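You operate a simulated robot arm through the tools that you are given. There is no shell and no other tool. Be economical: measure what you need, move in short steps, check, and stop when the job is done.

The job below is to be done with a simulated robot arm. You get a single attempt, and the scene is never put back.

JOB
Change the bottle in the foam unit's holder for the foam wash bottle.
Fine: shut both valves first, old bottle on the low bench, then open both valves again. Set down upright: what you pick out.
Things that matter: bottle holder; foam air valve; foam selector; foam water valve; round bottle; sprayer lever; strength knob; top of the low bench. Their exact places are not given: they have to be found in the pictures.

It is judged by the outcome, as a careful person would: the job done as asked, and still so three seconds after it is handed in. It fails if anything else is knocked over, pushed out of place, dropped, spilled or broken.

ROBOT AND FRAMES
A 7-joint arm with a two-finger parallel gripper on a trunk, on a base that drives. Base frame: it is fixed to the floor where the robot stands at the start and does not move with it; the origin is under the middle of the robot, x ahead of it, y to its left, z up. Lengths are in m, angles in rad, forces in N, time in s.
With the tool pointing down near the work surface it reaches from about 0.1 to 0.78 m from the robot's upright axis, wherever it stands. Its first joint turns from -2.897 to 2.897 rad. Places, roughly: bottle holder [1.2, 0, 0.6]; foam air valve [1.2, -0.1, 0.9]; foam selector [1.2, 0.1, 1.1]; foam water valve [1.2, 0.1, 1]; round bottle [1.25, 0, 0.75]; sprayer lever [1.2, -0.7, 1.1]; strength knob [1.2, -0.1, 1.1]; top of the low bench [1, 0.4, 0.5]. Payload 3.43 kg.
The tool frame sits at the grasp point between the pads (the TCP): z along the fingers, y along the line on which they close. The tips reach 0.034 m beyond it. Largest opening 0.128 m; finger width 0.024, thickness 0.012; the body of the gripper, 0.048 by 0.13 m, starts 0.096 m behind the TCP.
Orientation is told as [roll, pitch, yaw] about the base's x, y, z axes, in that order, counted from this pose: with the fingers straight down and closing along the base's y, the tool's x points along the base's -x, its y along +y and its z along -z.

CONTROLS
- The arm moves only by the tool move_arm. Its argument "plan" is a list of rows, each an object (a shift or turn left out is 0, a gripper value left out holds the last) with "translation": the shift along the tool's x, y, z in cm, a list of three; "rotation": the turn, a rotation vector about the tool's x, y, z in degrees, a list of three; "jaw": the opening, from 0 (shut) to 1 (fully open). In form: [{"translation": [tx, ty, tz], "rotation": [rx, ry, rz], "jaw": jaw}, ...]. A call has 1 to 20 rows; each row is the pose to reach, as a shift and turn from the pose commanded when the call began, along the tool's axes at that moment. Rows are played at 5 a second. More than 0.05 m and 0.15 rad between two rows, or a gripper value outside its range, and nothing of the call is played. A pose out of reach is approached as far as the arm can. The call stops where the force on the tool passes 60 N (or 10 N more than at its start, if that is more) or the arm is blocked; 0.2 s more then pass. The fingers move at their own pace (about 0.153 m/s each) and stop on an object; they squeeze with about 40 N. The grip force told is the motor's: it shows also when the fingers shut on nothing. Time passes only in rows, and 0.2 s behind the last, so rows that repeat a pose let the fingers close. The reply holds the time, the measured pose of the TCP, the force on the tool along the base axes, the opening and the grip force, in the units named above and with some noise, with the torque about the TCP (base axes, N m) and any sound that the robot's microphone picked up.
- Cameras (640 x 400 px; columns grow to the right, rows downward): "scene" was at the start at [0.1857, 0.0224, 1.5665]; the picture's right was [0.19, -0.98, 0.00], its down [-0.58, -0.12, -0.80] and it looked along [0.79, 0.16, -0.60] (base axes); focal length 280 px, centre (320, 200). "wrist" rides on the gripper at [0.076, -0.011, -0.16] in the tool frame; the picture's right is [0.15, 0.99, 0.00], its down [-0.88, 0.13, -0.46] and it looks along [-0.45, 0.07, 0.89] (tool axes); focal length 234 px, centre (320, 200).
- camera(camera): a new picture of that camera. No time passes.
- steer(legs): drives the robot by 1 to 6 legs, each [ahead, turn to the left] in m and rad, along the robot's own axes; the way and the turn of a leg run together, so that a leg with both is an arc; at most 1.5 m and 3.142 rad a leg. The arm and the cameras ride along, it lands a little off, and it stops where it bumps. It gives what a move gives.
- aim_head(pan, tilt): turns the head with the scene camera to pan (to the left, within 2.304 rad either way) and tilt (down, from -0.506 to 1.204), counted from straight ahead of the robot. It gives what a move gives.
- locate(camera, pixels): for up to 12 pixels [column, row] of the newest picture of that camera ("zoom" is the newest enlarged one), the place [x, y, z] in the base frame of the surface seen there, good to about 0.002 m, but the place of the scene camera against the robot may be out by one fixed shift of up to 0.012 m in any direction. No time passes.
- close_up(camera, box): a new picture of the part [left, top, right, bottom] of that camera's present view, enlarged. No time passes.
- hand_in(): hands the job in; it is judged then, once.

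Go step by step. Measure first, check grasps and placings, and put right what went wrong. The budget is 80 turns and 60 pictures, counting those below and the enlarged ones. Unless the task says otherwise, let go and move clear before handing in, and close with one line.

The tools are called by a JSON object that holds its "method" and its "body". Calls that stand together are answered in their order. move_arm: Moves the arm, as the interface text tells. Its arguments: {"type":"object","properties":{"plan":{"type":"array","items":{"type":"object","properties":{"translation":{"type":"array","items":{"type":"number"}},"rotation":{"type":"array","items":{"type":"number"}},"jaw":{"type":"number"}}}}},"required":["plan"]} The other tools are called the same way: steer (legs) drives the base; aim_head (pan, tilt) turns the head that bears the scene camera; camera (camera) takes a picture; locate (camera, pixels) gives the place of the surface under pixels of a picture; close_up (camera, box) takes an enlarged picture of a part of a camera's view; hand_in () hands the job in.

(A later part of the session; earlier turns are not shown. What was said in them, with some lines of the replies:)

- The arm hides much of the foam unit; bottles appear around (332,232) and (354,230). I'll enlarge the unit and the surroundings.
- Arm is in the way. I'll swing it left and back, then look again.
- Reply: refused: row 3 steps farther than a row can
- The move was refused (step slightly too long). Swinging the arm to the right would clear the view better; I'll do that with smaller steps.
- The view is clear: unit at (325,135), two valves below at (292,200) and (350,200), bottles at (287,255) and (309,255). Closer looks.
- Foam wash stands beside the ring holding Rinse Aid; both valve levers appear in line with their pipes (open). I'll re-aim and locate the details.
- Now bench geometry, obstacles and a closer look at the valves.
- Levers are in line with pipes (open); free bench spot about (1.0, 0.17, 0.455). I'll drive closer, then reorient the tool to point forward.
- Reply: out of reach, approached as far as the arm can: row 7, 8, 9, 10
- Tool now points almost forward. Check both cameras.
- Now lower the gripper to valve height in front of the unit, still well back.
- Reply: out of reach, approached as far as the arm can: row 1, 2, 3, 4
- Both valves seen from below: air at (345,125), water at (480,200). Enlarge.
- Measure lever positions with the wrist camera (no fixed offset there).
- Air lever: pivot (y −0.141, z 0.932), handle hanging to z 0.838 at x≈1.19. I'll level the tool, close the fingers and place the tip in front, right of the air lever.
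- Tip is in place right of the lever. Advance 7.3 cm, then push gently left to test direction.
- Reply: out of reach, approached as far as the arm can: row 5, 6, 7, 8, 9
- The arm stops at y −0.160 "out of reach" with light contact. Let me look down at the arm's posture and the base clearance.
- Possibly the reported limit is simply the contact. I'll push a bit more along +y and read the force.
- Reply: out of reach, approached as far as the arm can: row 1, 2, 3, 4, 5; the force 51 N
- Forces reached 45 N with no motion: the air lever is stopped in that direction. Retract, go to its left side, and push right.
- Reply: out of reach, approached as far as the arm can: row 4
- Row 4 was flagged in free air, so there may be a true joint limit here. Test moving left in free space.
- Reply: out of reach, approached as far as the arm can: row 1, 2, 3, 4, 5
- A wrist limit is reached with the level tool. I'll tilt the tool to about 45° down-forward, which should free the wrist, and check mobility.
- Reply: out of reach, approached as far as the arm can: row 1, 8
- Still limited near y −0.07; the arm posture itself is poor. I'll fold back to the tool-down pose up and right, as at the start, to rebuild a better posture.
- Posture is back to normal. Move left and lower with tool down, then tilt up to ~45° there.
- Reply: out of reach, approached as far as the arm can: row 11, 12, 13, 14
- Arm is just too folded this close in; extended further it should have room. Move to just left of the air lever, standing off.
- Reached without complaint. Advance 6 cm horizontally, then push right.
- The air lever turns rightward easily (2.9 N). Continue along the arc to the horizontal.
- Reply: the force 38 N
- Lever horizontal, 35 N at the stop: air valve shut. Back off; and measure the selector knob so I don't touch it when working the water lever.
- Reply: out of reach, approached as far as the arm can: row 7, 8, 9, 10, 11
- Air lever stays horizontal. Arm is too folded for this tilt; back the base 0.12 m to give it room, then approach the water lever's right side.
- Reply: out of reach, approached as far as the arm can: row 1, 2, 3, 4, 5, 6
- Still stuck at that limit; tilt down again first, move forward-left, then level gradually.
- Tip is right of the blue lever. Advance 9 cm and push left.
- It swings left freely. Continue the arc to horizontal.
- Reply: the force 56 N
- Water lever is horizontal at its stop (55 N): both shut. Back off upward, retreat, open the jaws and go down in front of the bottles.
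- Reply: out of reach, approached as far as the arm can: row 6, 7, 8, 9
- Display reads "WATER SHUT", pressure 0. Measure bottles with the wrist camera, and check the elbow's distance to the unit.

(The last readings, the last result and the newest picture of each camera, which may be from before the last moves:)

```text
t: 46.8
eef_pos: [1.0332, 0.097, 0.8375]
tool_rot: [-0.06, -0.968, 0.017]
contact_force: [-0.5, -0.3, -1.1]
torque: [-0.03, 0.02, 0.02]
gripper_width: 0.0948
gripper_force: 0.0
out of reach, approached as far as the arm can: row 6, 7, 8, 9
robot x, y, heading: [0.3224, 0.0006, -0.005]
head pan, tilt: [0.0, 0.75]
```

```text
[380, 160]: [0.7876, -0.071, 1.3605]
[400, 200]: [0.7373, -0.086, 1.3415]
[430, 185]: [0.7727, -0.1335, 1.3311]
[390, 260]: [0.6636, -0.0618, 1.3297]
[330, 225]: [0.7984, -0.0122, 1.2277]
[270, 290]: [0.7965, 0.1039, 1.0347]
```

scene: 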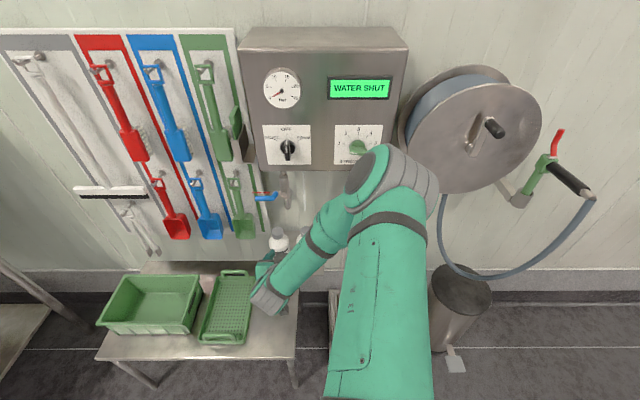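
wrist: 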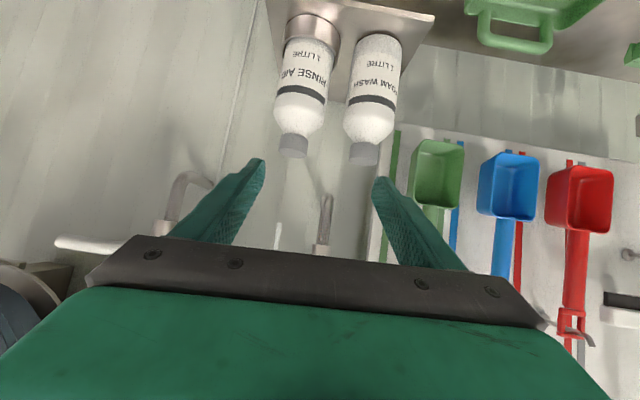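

Elbow is clear of the unit (x 0.79). Rinse bottle centre ≈ (1.207, 0.051). Steepen the tool to ~45° and go to a pre-grasp in front of it.

{"method": "move_arm", "body": {"plan": [{"translation": [0, 0, 0], "rotation": [-3.4, 5, 0]}, {"translation": [0, -1, 2], "rotation": [-3.4, 10, 0]}, {"translation": [1.5, -2, 5], "rotation": [-3.4, 10, 0]}, {"translation": [3.5, -3, 8], "rotation": [-3.4, 10, 0]}, {"translation": [6, -4, 11], "rotation": [-3.4, 10, 0]}, {"translation": [8.4, -4.6, 13.9], "rotation": [-3.4, 10, 0]}, {"translation": [8.4, -4.6, 13.9], "rotation": [-3.4, 10, 0]}]}}

{"method": "camera", "body": {"camera": "wrist"}}

```text
t: 48.4
eef_pos: [1.0986, 0.051, 0.7079]
tool_rot: [0.006, -0.791, 0.01]
contact_force: [-0.3, 0.4, 0.0]
torque: [-0.01, 0.0, 0.0]
gripper_width: 0.0948
gripper_force: 0.0
out of reach, approached as far as the arm can: row 6, 7
robot x, y, heading: [0.3186, 0.0032, -0.003]
head pan, tilt: [0.0, 0.75]
```

```text
24 pictures are left
```

wrist: 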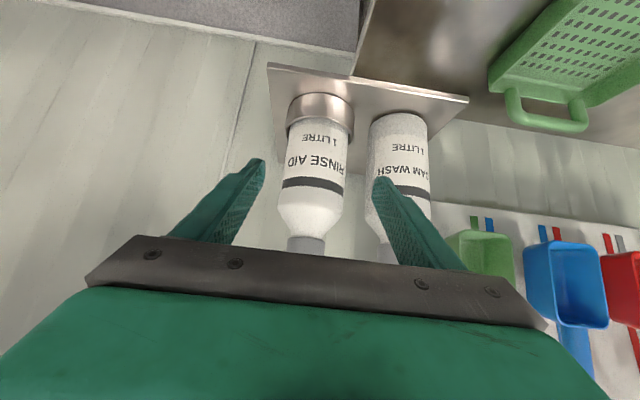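

Now at the far limit. Pull back 8 cm, drive the base 0.12 forward, then re-check.

{"method": "move_arm", "body": {"plan": [{"translation": [2.8, 0, -2.85]}, {"translation": [5.6, 0, -5.7]}, {"translation": [6.6, 0, -6.7]}]}}

{"method": "steer", "body": {"legs": [[0.11, 0]]}}

{"method": "camera", "body": {"camera": "wrist"}}

```text
t: 49.2
eef_pos: [1.0151, 0.0715, 0.7248]
tool_rot: [-0.021, -0.767, 0.009]
contact_force: [-1.6, -0.3, 0.1]
torque: [0.11, -0.09, 0.12]
gripper_width: 0.0946
gripper_force: 0.0
out of reach, approached as far as the arm can: row 1, 2, 3
robot x, y, heading: [0.3192, -0.0001, -0.009]
head pan, tilt: [0.0, 0.75]
```

```text
t: 50.4
eef_pos: [1.1271, 0.0707, 0.7244]
tool_rot: [-0.021, -0.764, 0.006]
contact_force: [0.0, 0.3, 0.1]
torque: [0.01, -0.01, -0.02]
gripper_width: 0.0947
gripper_force: 0.1
robot x, y, heading: [0.433, 0.0005, -0.006]
head pan, tilt: [0.0, 0.75]
```

```text
23 pictures are left
```

wrist: 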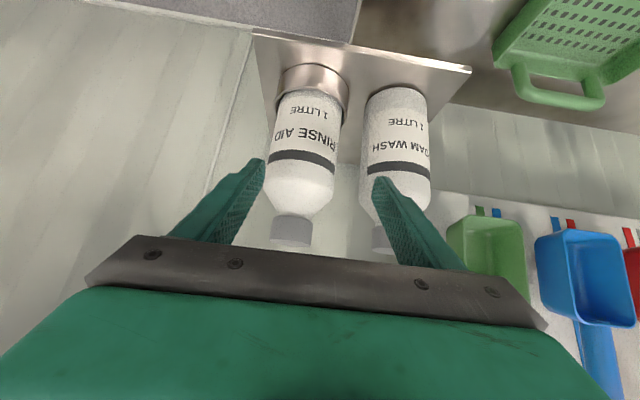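

Limit comes from wrist tilt at low height; a steeper tool should help. Tilt to ~35°, centre on y 0.051.

{"method": "move_arm", "body": {"plan": [{"translation": [0, -1, 0], "rotation": [-1.2, 4.5, 0]}, {"translation": [1.2, -2, 0.4], "rotation": [-1.2, 9, 0]}, {"translation": [2.5, -2, 0.9], "rotation": [-1.2, 9, 0]}, {"translation": [2.5, -2, 0.9], "rotation": [-1.2, 9, 0]}]}}

{"method": "camera", "body": {"camera": "wrist"}}

```text
t: 51.4
eef_pos: [1.1159, 0.0489, 0.7016]
tool_rot: [0.002, -0.605, 0.004]
contact_force: [0.0, 0.5, -0.4]
torque: [0.01, 0.0, -0.01]
gripper_width: 0.0948
gripper_force: 0.2
robot x, y, heading: [0.4356, -0.0006, -0.005]
head pan, tilt: [0.0, 0.75]
```

```text
22 pictures are left
```

wrist: 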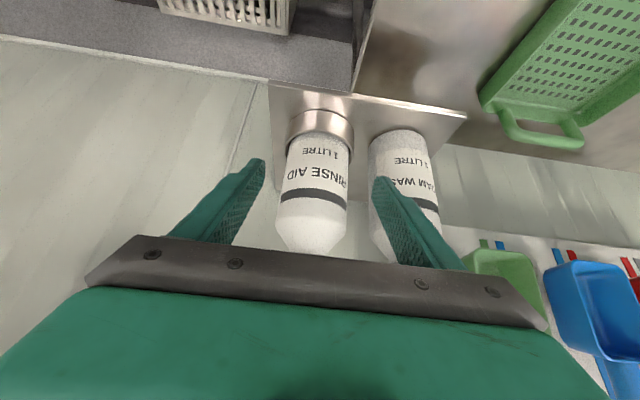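

Aligned: rinse bottle lies between the fingers with the left finger clear of the foam bottle. Advance and close.

{"method": "move_arm", "body": {"plan": [{"translation": [-1.9, 0.2, 2.4]}, {"translation": [-3.8, 0.2, 4.8]}, {"translation": [-5.6, 0.2, 7.1]}, {"translation": [-5.6, 0.2, 7.1]}]}}

{"method": "camera", "body": {"camera": "wrist"}}

```text
t: 52.4
eef_pos: [1.2019, 0.0523, 0.6758]
tool_rot: [0.002, -0.607, 0.003]
contact_force: [0.3, -0.2, 0.3]
torque: [-0.03, -0.03, -0.02]
gripper_width: 0.0945
gripper_force: 0.0
robot x, y, heading: [0.4322, 0.0032, -0.004]
head pan, tilt: [0.0, 0.75]
```

```text
21 pictures are left
```

wrist: 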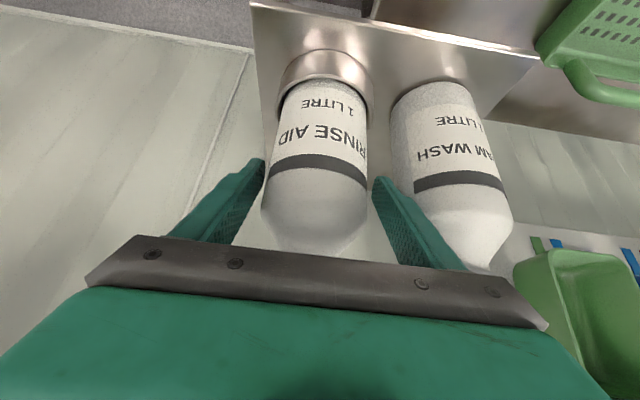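

Fingers straddle Rinse Aid cleanly. Close and lift 8 cm.

{"method": "move_arm", "body": {"plan": [{"jaw": 0}, {"jaw": 0}, {"jaw": 0}, {"translation": [-0.57, 0, -0.82], "jaw": 0}, {"translation": [-1.7, 0, -2.5], "jaw": 0}, {"translation": [-3.1, 0, -4.5], "jaw": 0}, {"translation": [-4.6, 0, -6.6], "jaw": 0}, {"translation": [-4.6, 0, -6.6], "jaw": 0}]}}

{"method": "camera", "body": {"camera": "wrist"}}

```text
t: 54.2
eef_pos: [1.2026, 0.0532, 0.7557]
tool_rot: [0.002, -0.607, 0.005]
contact_force: [-0.5, 0.4, -10.4]
torque: [-0.01, 0.08, -0.02]
gripper_width: 0.0792
gripper_force: 39.9
robot x, y, heading: [0.4292, 0.001, -0.004]
head pan, tilt: [0.0, 0.75]
```

```text
20 pictures are left
```

wrist: 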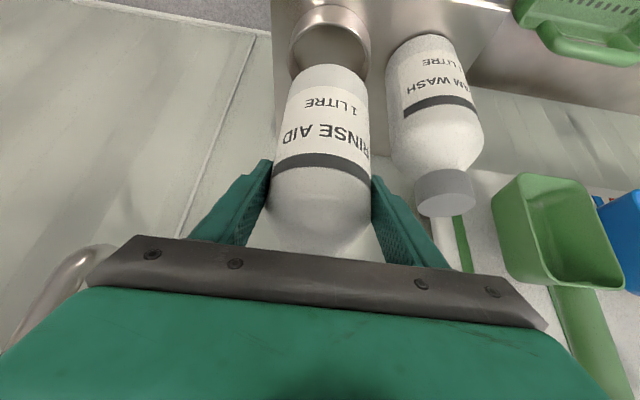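

Rinse Aid held (≈1 kg), free of the ring. Drive back 0.11 m, then carry it over the bench.

{"method": "steer", "body": {"legs": [[-0.11, 0]]}}

{"method": "move_arm", "body": {"plan": [{"translation": [3.3, 0, -2.3]}, {"translation": [6.6, 0, -4.6]}, {"translation": [9, 2, -6.3]}, {"translation": [9, 5, -6.3]}, {"translation": [9, 8, -6.3]}, {"translation": [9, 11.2, -6.3]}, {"translation": [9, 11.2, -6.3]}]}}

{"method": "camera", "body": {"camera": "wrist"}}

```text
t: 55.4
eef_pos: [1.0923, 0.0521, 0.7556]
tool_rot: [0.001, -0.605, 0.003]
contact_force: [-0.1, 0.2, -9.8]
torque: [0.01, 0.1, 0.0]
gripper_width: 0.079
gripper_force: 40.4
robot x, y, heading: [0.3217, -0.0011, -0.007]
head pan, tilt: [0.0, 0.75]
```

```text
t: 57.0
eef_pos: [0.9818, 0.1627, 0.7548]
tool_rot: [0.001, -0.605, 0.002]
contact_force: [0.2, 0.4, -10.8]
torque: [0.02, 0.12, 0.02]
gripper_width: 0.0791
gripper_force: 40.0
robot x, y, heading: [0.3261, -0.0001, -0.003]
head pan, tilt: [0.0, 0.75]
```

```text
19 pictures are left
```

wrist: 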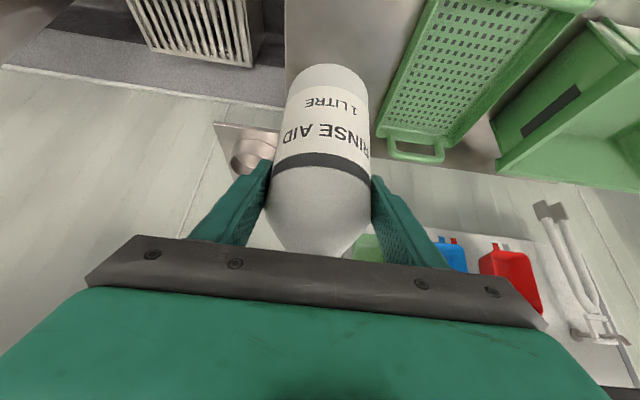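

Over the bench. Measure bench height, its edge, the tray's edge and the bottle's base.

{"method": "locate", "body": {"camera": "wrist", "pixels": [[325, 66], [325, 30], [375, 30], [289, 50], [378, 125], [405, 50], [415, 20], [300, 70], [350, 75]]}}

```text
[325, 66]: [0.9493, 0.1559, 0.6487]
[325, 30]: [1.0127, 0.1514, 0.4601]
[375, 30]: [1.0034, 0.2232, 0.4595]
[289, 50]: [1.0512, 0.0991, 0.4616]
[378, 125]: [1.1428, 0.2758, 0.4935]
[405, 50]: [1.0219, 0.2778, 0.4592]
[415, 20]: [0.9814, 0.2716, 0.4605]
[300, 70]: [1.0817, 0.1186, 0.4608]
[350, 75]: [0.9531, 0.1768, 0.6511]
```

Bench top z≈0.460 with room (y 0.10–0.27). Lower 16.5 cm to just above contact.

{"method": "move_arm", "body": {"plan": [{"translation": [2.1, 0, 3.0]}, {"translation": [4.2, 0, 6.1]}, {"translation": [6.3, 0, 9.1]}, {"translation": [8.1, 0, 11.7]}, {"translation": [9.1, 0, 13.1]}, {"translation": [9.4, 0, 13.6]}, {"translation": [9.4, 0, 13.6]}]}}

{"method": "camera", "body": {"camera": "wrist"}}

```text
t: 58.6
eef_pos: [0.9813, 0.165, 0.5914]
tool_rot: [0.003, -0.606, 0.004]
contact_force: [0.2, 0.1, -10.7]
torque: [0.0, 0.13, -0.03]
gripper_width: 0.0788
gripper_force: 40.3
robot x, y, heading: [0.3261, 0.0013, -0.01]
head pan, tilt: [0.0, 0.75]
```

```text
18 pictures are left
```

wrist: 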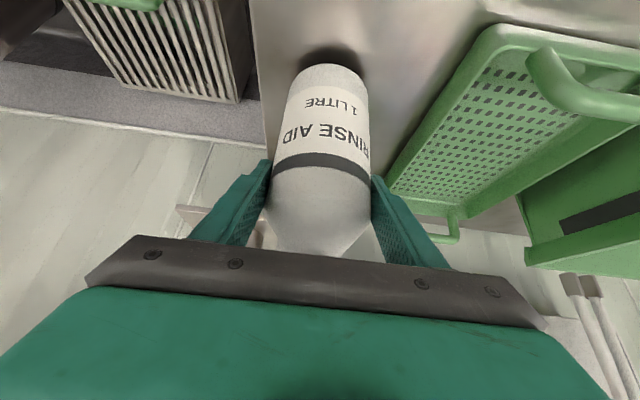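

No contact yet (weight still 10.7 N). Lower gently by 1 cm.

{"method": "move_arm", "body": {"plan": [{"translation": [0.17, 0, 0.25]}, {"translation": [0.34, 0, 0.5]}, {"translation": [0.51, 0, 0.74]}, {"translation": [0.57, 0, 0.82]}, {"translation": [0.57, 0, 0.82]}]}}

```text
t: 59.8
eef_pos: [0.9821, 0.1645, 0.58]
tool_rot: [0.0, -0.607, 0.002]
contact_force: [-0.3, 0.0, -10.8]
torque: [-0.01, 0.1, 0.0]
gripper_width: 0.0789
gripper_force: 39.9
robot x, y, heading: [0.3256, 0.0006, -0.009]
head pan, tilt: [0.0, 0.75]
```

{"method": "move_arm", "body": {"plan": [{"translation": [0.17, 0, 0.25]}, {"translation": [0.34, 0, 0.5]}, {"translation": [0.51, 0, 0.74]}, {"translation": [0.51, 0, 0.74]}]}}

{"method": "move_arm", "body": {"plan": [{"translation": [0.11, 0, 0.16]}, {"translation": [0.22, 0, 0.33]}, {"translation": [0.22, 0, 0.33]}]}}

```text
t: 60.8
eef_pos: [0.9845, 0.1654, 0.5747]
tool_rot: [0.005, -0.614, 0.001]
contact_force: [-2.4, 3.4, 37.3]
torque: [0.33, -0.32, 0.52]
gripper_width: 0.079
gripper_force: 39.6
robot x, y, heading: [0.3263, 0.0022, -0.007]
head pan, tilt: [0.0, 0.75]
```

```text
t: 61.6
eef_pos: [0.9827, 0.1646, 0.5692]
tool_rot: [0.001, -0.608, 0.002]
contact_force: [8.8, 6.1, 33.9]
torque: [0.52, -0.8, 0.26]
gripper_width: 0.0789
gripper_force: 40.0
robot x, y, heading: [0.3243, 0.0012, -0.01]
head pan, tilt: [0.0, 0.75]
```

Contact: bottle stands on the bench (+34 N). Relieve slightly and open, then check.

{"method": "move_arm", "body": {"plan": [{"translation": [-0.2, 0, -0.29]}, {"translation": [-0.2, 0, -0.29]}, {"translation": [-0.2, 0, -0.29], "jaw": 0.74}, {"translation": [-0.2, 0, -0.29], "jaw": 0.74}, {"translation": [-0.2, 0, -0.29], "jaw": 0.74}]}}

{"method": "camera", "body": {"camera": "wrist"}}

```text
t: 62.8
eef_pos: [0.9819, 0.1644, 0.571]
tool_rot: [0.0, -0.604, 0.001]
contact_force: [0.9, 0.9, 1.2]
torque: [0.02, -0.01, 0.0]
gripper_width: 0.0948
gripper_force: 0.2
robot x, y, heading: [0.3232, -0.0024, -0.009]
head pan, tilt: [0.0, 0.75]
```

```text
17 pictures are left
```

wrist: 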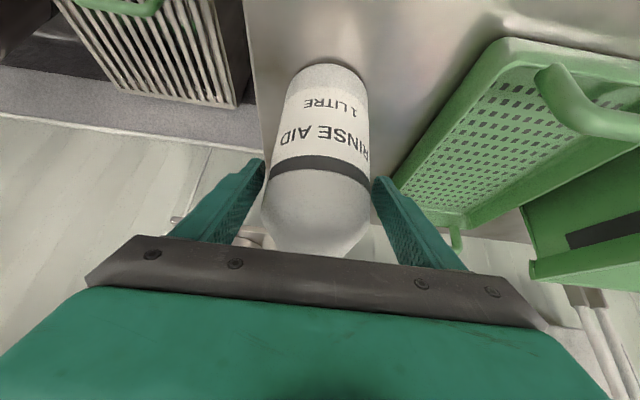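

Released; bottle stands. Back out along the tool axis, rise above it, and drive the base 0.11 m forward.

{"method": "move_arm", "body": {"plan": [{"translation": [0, 0, -4]}, {"translation": [0, 0, -8]}, {"translation": [0, 0, -12]}, {"translation": [-4, 0, -14.5]}, {"translation": [-7.5, 0, -16.5]}, {"translation": [-11, -0.4, -18]}, {"translation": [-14.5, -0.7, -17.8]}]}}

{"method": "steer", "body": {"legs": [[0.11, 0]]}}

{"method": "camera", "body": {"camera": "wrist"}}

```text
t: 64.4
eef_pos: [0.9984, 0.1564, 0.8011]
tool_rot: [0.0, -0.606, 0.003]
contact_force: [-0.3, 0.0, 0.3]
torque: [0.01, 0.01, 0.0]
gripper_width: 0.0947
gripper_force: 0.1
robot x, y, heading: [0.3249, 0.0023, -0.005]
head pan, tilt: [0.0, 0.75]
```

```text
t: 65.6
eef_pos: [1.1078, 0.1555, 0.8008]
tool_rot: [0.002, -0.605, 0.004]
contact_force: [0.7, -0.7, -0.1]
torque: [0.02, 0.05, 0.01]
gripper_width: 0.0947
gripper_force: 0.1
robot x, y, heading: [0.4346, -0.0027, -0.01]
head pan, tilt: [0.0, 0.75]
```

```text
16 pictures are left
```

wrist: 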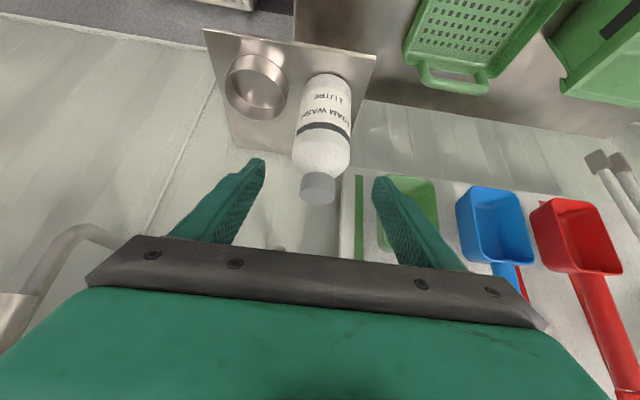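

Foam Wash is centred between the fingers; the ring is empty. Measure ring rim, ring floor and the bottle.

{"method": "locate", "body": {"camera": "wrist", "pixels": [[325, 140], [318, 188], [227, 88], [287, 100], [256, 116], [258, 55], [262, 95], [270, 92], [240, 140], [318, 77], [340, 78], [318, 197]]}}

{"method": "close_up", "body": {"camera": "wrist", "box": [200, 20, 380, 200]}}

```text
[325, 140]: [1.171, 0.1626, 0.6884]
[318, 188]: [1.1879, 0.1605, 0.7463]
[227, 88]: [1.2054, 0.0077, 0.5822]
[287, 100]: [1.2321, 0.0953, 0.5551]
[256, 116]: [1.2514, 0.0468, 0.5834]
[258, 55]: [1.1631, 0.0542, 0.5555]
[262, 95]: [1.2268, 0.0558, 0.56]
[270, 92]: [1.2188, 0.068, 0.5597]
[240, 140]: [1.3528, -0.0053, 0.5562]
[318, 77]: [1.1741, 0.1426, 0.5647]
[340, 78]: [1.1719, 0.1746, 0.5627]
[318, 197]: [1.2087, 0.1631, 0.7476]
```

```text
2.22 times, centred on (290, 110) of wrist
```

zoom: 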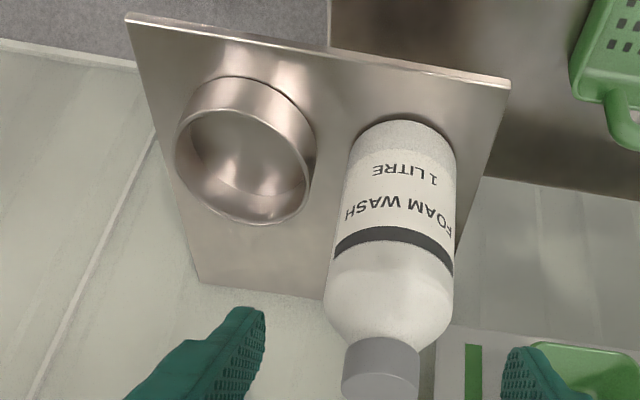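

{"method": "locate", "body": {"camera": "zoom", "pixels": [[178, 152], [309, 175], [243, 219], [249, 109], [200, 200], [290, 208], [205, 115], [290, 122], [240, 85], [238, 170]]}}

```text
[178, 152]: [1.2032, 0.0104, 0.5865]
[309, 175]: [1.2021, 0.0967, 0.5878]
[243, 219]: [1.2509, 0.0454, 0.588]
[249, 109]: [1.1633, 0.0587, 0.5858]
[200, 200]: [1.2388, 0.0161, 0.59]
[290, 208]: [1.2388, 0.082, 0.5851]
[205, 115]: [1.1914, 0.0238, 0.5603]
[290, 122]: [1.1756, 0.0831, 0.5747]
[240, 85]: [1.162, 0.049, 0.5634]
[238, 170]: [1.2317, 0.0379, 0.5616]
```

Ring centre ≈ (1.207, 0.052), rim z 0.588, floor 0.560. Descend to pre-grasp then onto Foam Wash, and check before closing.

{"method": "move_arm", "body": {"plan": [{"translation": [1.7, 0.1, 2.9]}, {"translation": [3.4, 0.2, 5.8]}, {"translation": [5.1, 0.35, 8.6]}, {"translation": [3.2, 0.35, 11]}, {"translation": [1.3, 0.35, 13.4]}, {"translation": [-0.6, 0.35, 15.8]}, {"translation": [-0.6, 0.35, 15.8]}]}}

{"method": "camera", "body": {"camera": "wrist"}}

```text
t: 67.2
eef_pos: [1.2006, 0.1615, 0.6745]
tool_rot: [0.002, -0.607, 0.002]
contact_force: [-0.3, -0.3, -0.2]
torque: [0.0, 0.02, 0.02]
gripper_width: 0.0946
gripper_force: 0.1
robot x, y, heading: [0.4356, -0.0044, -0.008]
head pan, tilt: [0.0, 0.75]
```

```text
14 pictures are left
```

wrist: 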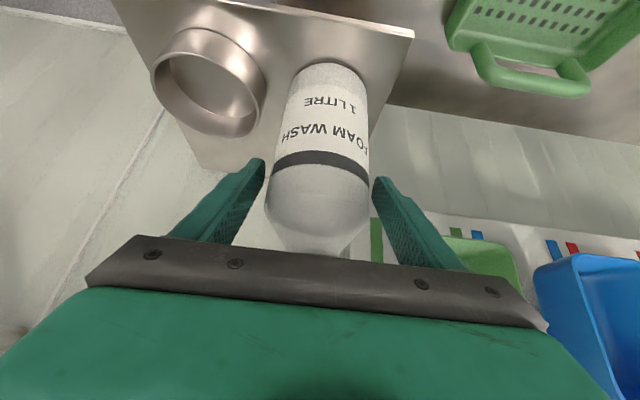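

Well centred. Close and lift 6 cm.

{"method": "move_arm", "body": {"plan": [{"jaw": 0}, {"jaw": 0}, {"jaw": 0}, {"translation": [-0.57, 0, -0.82], "jaw": 0}, {"translation": [-1.7, 0, -2.5], "jaw": 0}, {"translation": [-3.4, 0, -4.9], "jaw": 0}, {"translation": [-3.4, 0, -4.9], "jaw": 0}]}}

{"method": "locate", "body": {"camera": "wrist", "pixels": [[318, 66], [320, 140]]}}

```text
t: 68.8
eef_pos: [1.2012, 0.1587, 0.7338]
tool_rot: [0.0, -0.604, 0.004]
contact_force: [0.7, -0.1, -10.9]
torque: [-0.02, 0.11, 0.0]
gripper_width: 0.0786
gripper_force: 40.4
robot x, y, heading: [0.4336, -0.0051, -0.006]
head pan, tilt: [0.0, 0.75]
```

```text
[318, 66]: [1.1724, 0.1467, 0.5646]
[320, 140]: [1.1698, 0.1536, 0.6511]
```

Held. Shift right 10.65 cm over the ring and look.

{"method": "move_arm", "body": {"plan": [{"translation": [0, -3.5, 0]}, {"translation": [0, -7, 0]}, {"translation": [0.1, -10.65, 0]}, {"translation": [0.1, -10.65, 0]}]}}

{"method": "camera", "body": {"camera": "wrist"}}

{"method": "close_up", "body": {"camera": "wrist", "box": [230, 0, 420, 180]}}

```text
t: 69.8
eef_pos: [1.2022, 0.0515, 0.7324]
tool_rot: [0.0, -0.606, 0.005]
contact_force: [-0.4, -0.1, -11.4]
torque: [0.02, 0.09, 0.03]
gripper_width: 0.0787
gripper_force: 40.1
robot x, y, heading: [0.4297, 0.0003, -0.009]
head pan, tilt: [0.0, 0.75]
```

```text
13 pictures are left
```

wrist: 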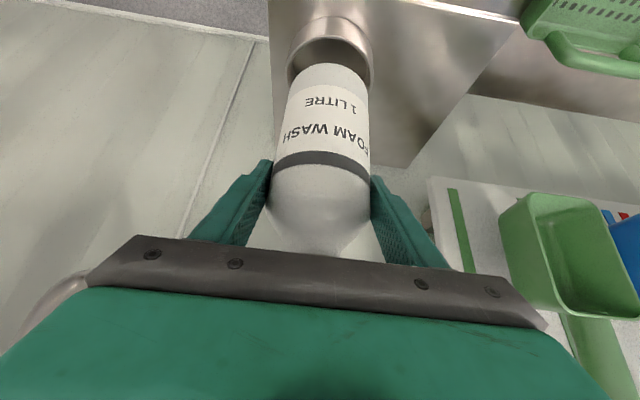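

```text
2.22 times, centred on (325, 90) of wrist
```

zoom: 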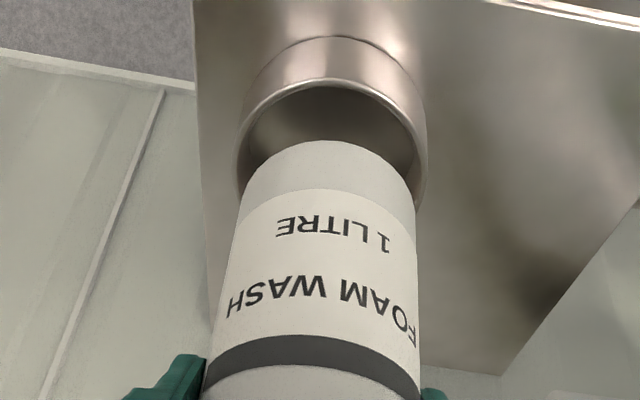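

Bottle is lined up over the ring. Lower 4.2 cm into the rim and check forces.

{"method": "move_arm", "body": {"plan": [{"translation": [0.6, 0.07, 0.8]}, {"translation": [1.1, 0.07, 1.6]}, {"translation": [1.6, 0.07, 2.3]}, {"translation": [2.0, 0.07, 2.9]}, {"translation": [2.4, 0.07, 3.4]}, {"translation": [2.4, 0.07, 3.4]}]}}

{"method": "close_up", "body": {"camera": "wrist", "box": [230, 0, 420, 180]}}

```text
t: 71.2
eef_pos: [1.2022, 0.0523, 0.692]
tool_rot: [-0.001, -0.606, 0.003]
contact_force: [-0.1, -12.1, -6.7]
torque: [-1.04, 0.1, -0.11]
gripper_width: 0.0787
gripper_force: 40.2
robot x, y, heading: [0.433, 0.0001, -0.005]
head pan, tilt: [0.0, 0.75]
```

```text
2.22 times, centred on (325, 90) of wrist
```

zoom: 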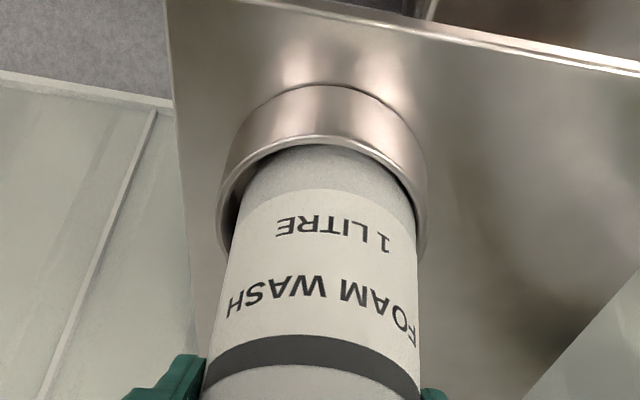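

In the rim but touching its left wall (Fy −12 N). Shift 3 mm right, then lower gently.

{"method": "move_arm", "body": {"plan": [{"translation": [0, -0.15, 0]}, {"translation": [0, -0.3, 0]}, {"translation": [0, -0.3, 0]}]}}

{"method": "move_arm", "body": {"plan": [{"translation": [0.17, 0, 0.25]}, {"translation": [0.34, 0, 0.5]}, {"translation": [0.51, 0, 0.74]}, {"translation": [0.51, 0, 0.74]}]}}

```text
t: 72.0
eef_pos: [1.2001, 0.0523, 0.692]
tool_rot: [0.005, -0.606, 0.004]
contact_force: [0.3, -2.6, -10.3]
torque: [-0.39, -0.05, -0.07]
gripper_width: 0.0786
gripper_force: 39.7
robot x, y, heading: [0.4308, -0.0018, -0.008]
head pan, tilt: [0.0, 0.75]
```

```text
t: 73.0
eef_pos: [1.2005, 0.0533, 0.6825]
tool_rot: [0.004, -0.605, 0.002]
contact_force: [-3.3, 0.2, -7.7]
torque: [0.06, 0.42, -0.08]
gripper_width: 0.0787
gripper_force: 39.9
robot x, y, heading: [0.4324, 0.0015, -0.004]
head pan, tilt: [0.0, 0.75]
```

Side load is gone. Lower another 6 mm to seat.

{"method": "move_arm", "body": {"plan": [{"translation": [0.11, 0, 0.16]}, {"translation": [0.22, 0, 0.33]}, {"translation": [0.34, 0, 0.5]}, {"translation": [0.34, 0, 0.5]}]}}

{"method": "close_up", "body": {"camera": "wrist", "box": [230, 0, 420, 180]}}

```text
t: 74.0
eef_pos: [1.2024, 0.051, 0.68]
tool_rot: [0.001, -0.61, 0.001]
contact_force: [-8.4, -2.6, 25.4]
torque: [-0.04, 0.39, -0.05]
gripper_width: 0.079
gripper_force: 40.1
robot x, y, heading: [0.4336, -0.001, -0.003]
head pan, tilt: [0.0, 0.75]
```

```text
2.22 times, centred on (325, 90) of wrist
```

zoom: 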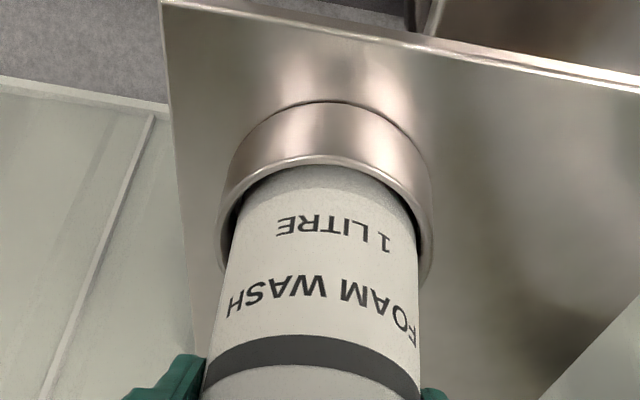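

Seated (+25 N, floor contact). Open, back out along the tool, close the fingers and rise toward the water lever.

{"method": "move_arm", "body": {"plan": [{"translation": [-0.17, 0, -0.25]}, {"translation": [-0.17, 0, -0.25], "jaw": 0.74}, {"translation": [-0.17, 0, -0.25], "jaw": 0.74}, {"translation": [0, 0, -1], "jaw": 0.74}, {"translation": [0, 0, -4], "jaw": 0.74}, {"translation": [0, 0, -8], "jaw": 0.74}, {"translation": [0, 0, -12], "jaw": 0.74}, {"translation": [-0.5, 2.5, -15], "rotation": [0, -3, 0], "jaw": 0.4}, {"translation": [-0.9, 5, -18], "rotation": [0, -6, 0], "jaw": 0}, {"translation": [-1.3, 7.5, -21], "rotation": [0, -9, 0], "jaw": 0}, {"translation": [-1.6, 9.5, -23.5], "rotation": [0, -12, 0], "jaw": 0}, {"translation": [-1.8, 11.4, -25.5], "rotation": [0, -13.5, 0], "jaw": 0}, {"translation": [-1.8, 11.4, -25.5], "rotation": [0, -13.5, 0], "jaw": 0}]}}

{"method": "camera", "body": {"camera": "wrist"}}

```text
t: 76.8
eef_pos: [1.0704, 0.1661, 0.8976]
tool_rot: [0.002, -0.844, 0.002]
contact_force: [-0.3, 0.4, 0.5]
torque: [0.0, 0.0, -0.02]
gripper_width: 0.0002
gripper_force: 33.1
robot x, y, heading: [0.434, 0.0033, -0.01]
head pan, tilt: [0.0, 0.75]
```

```text
9 pictures are left
```

wrist: 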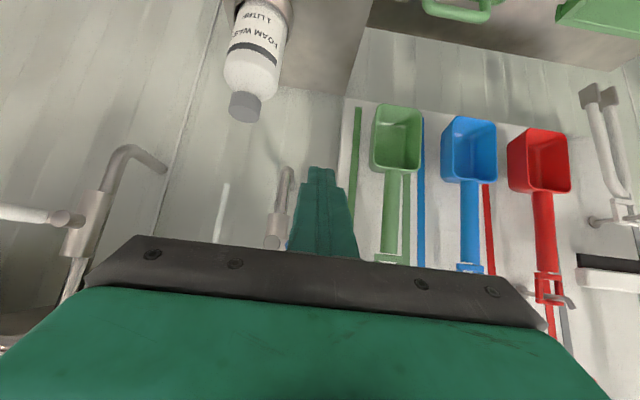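

Both levers still crosswise, Foam Wash in the ring. Go under the water lever and push it up through the arc to vertical.

{"method": "move_arm", "body": {"plan": [{"translation": [-2.5, 0, 2.6]}, {"translation": [-5, 0, 5.3]}, {"translation": [-7.35, 0, 7.9]}, {"translation": [-8.7, 0, 6.7]}, {"translation": [-10.08, 0.5, 5.48]}, {"translation": [-11.5, 0.3, 4.21]}, {"translation": [-12.81, -0.5, 3.05]}, {"translation": [-13.56, -1.5, 2.39]}, {"translation": [-14.16, -2.8, 1.86]}, {"translation": [-14.16, -3.4, 1.86]}, {"translation": [-14.16, -3.4, 1.86]}]}}

{"method": "camera", "body": {"camera": "wrist"}}

```text
t: 79.2
eef_pos: [1.1785, 0.1388, 0.9906]
tool_rot: [0.016, -0.841, 0.007]
contact_force: [-0.5, 7.5, -0.8]
torque: [0.07, 0.03, 0.14]
gripper_width: 0.0005
gripper_force: 33.1
robot x, y, heading: [0.4328, 0.001, -0.007]
head pan, tilt: [0.0, 0.75]
stopped in row 11: the force on the tool passed its limit at 61 N (the readings are from after the stop); the commanded pose is now the measured one
```

```text
8 pictures are left
```

wrist: 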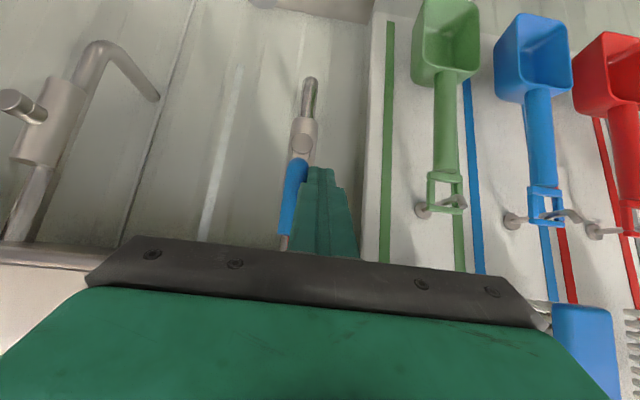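

Water lever is upright at its stop. Retreat and cross to the air valve side, then check reel clearance in the scene view.

{"method": "move_arm", "body": {"plan": [{"translation": [0, 0.8, 0]}, {"translation": [2, 0.8, -2.3]}, {"translation": [4, 0.8, -4.5]}, {"translation": [6, 0.8, -6.7]}, {"translation": [6, -3, -6.7]}, {"translation": [6, -7, -6.7]}, {"translation": [6, -11, -6.7]}, {"translation": [6, -15, -6.7]}, {"translation": [6, -19, -6.7]}, {"translation": [6, -23, -6.7]}, {"translation": [6, -26, -6.7]}]}}

{"method": "camera", "body": {"camera": "scene"}}

```text
t: 81.6
eef_pos: [1.0919, -0.1231, 0.9906]
tool_rot: [0.016, -0.842, 0.007]
contact_force: [-0.9, 0.5, 0.0]
torque: [0.0, 0.01, -0.01]
gripper_width: 0.0001
gripper_force: 32.9
robot x, y, heading: [0.4349, -0.0009, -0.003]
head pan, tilt: [0.0, 0.75]
```

```text
7 pictures are left
```

scene: 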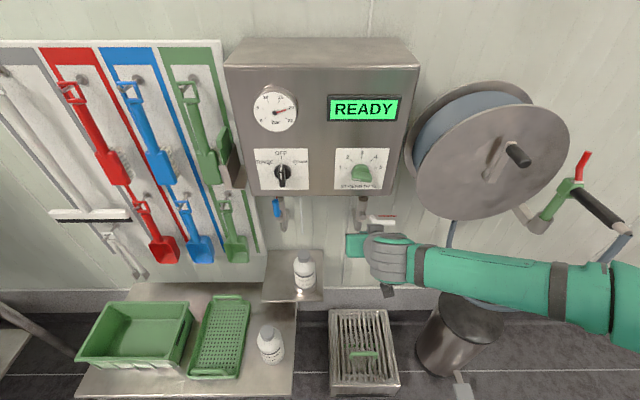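

READY again, bottles in place. The arm now extends to the right; check clearances to the reel, hose and sprayer lever.

{"method": "locate", "body": {"camera": "scene", "pixels": [[418, 180], [450, 215], [545, 225], [600, 215], [625, 245], [450, 240], [400, 245], [470, 260], [540, 275], [600, 275], [630, 300], [382, 220]]}}

```text
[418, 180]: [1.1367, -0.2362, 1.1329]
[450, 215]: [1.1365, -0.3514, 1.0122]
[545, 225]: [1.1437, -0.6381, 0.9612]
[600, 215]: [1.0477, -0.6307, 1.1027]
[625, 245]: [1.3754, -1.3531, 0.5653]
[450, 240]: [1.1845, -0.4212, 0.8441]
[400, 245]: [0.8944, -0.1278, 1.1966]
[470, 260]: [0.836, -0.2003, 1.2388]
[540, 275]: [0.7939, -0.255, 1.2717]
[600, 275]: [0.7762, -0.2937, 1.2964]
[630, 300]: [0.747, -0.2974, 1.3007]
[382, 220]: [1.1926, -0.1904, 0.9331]
```

Links stay well in front of the reel. Go above the air lever and push it down through the arc to vertical.

{"method": "move_arm", "body": {"plan": [{"translation": [0, -3.4, 0]}, {"translation": [0, -6.8, 0]}, {"translation": [-2.7, -6.8, 3.3]}, {"translation": [-5.5, -6.8, 6.6]}, {"translation": [-3.85, -6.8, 8.06]}, {"translation": [-2.47, -7.3, 9.29]}, {"translation": [-1.05, -7.1, 10.55]}, {"translation": [0.26, -6.3, 11.71]}, {"translation": [1.01, -5.3, 12.38]}, {"translation": [1.61, -4, 12.91]}, {"translation": [1.61, -3.6, 12.91]}, {"translation": [1.61, -3.6, 12.91]}]}}

{"method": "camera", "body": {"camera": "wrist"}}

```text
t: 84.2
eef_pos: [1.1784, -0.1602, 0.8882]
tool_rot: [0.012, -0.841, 0.005]
contact_force: [-1.2, -15.0, -0.4]
torque: [-0.23, 0.07, -0.26]
gripper_width: 0.0
gripper_force: 32.9
robot x, y, heading: [0.4316, -0.002, -0.005]
head pan, tilt: [0.0, 0.75]
```

```text
6 pictures are left
```

wrist: 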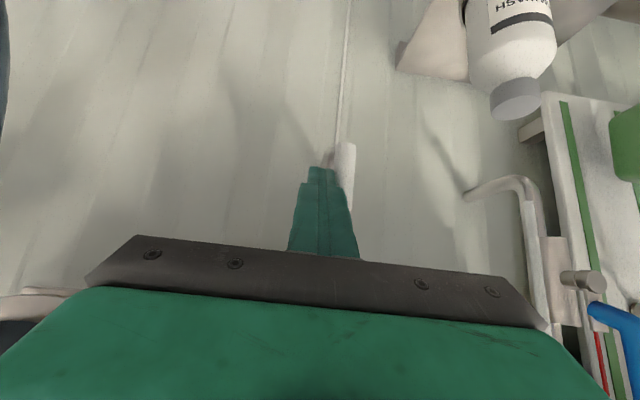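

Lever is down at its stop (15 N). Retreat clear and take a final look.

{"method": "move_arm", "body": {"plan": [{"translation": [0, 0.2, 0]}, {"translation": [0, -1, 0]}, {"translation": [2.6, -1, -3]}, {"translation": [5.3, -1, -6]}, {"translation": [8, -2, -9]}, {"translation": [8, -5, -12]}, {"translation": [8, -8, -15]}, {"translation": [8, -11, -18]}]}}

{"method": "camera", "body": {"camera": "scene"}}

{"method": "close_up", "body": {"camera": "scene", "box": [220, 150, 400, 380]}}

```text
t: 86.0
eef_pos: [0.9934, -0.2719, 0.9474]
tool_rot: [0.015, -0.843, 0.007]
contact_force: [-0.3, 1.1, -0.3]
torque: [-0.02, 0.0, -0.01]
gripper_width: 0.0
gripper_force: 32.6
robot x, y, heading: [0.4293, -0.0018, -0.008]
head pan, tilt: [0.0, 0.75]
```

```text
5 pictures are left
```

scene: 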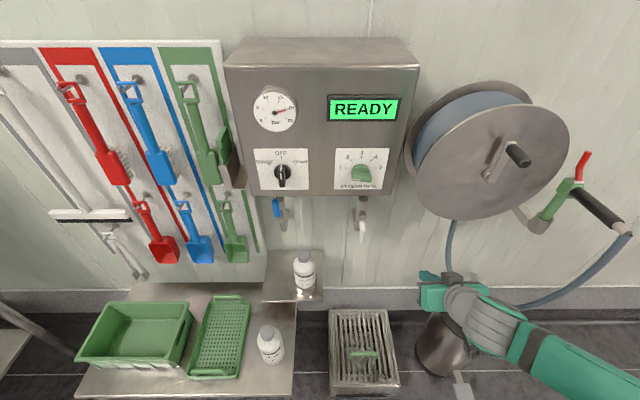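

```text
1.74 times, centred on (310, 265) of scene
```

zoom: 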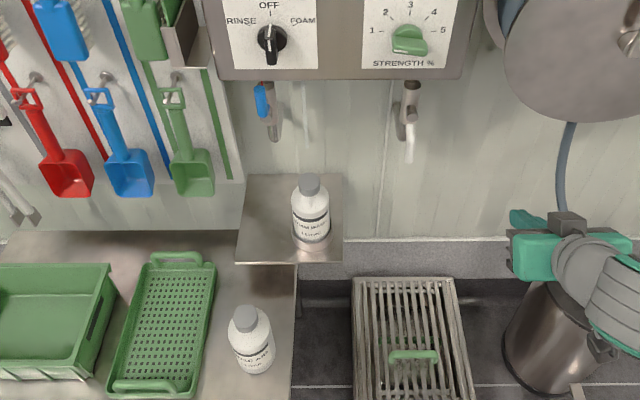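

The final view shows both levers back in line with their pipes and the display on READY. Foam Wash is upright in the ring, Rinse Aid is upright on the low bench, and nothing else has moved, so I'm handing in.

{"method": "hand_in", "body": {}}

```text
The job is handed in.
```

The Foam Wash bottle is now in the foam unit's holder, the old Rinse Aid bottle is upright on the low bench, and both valves were shut for the swap and are open again.
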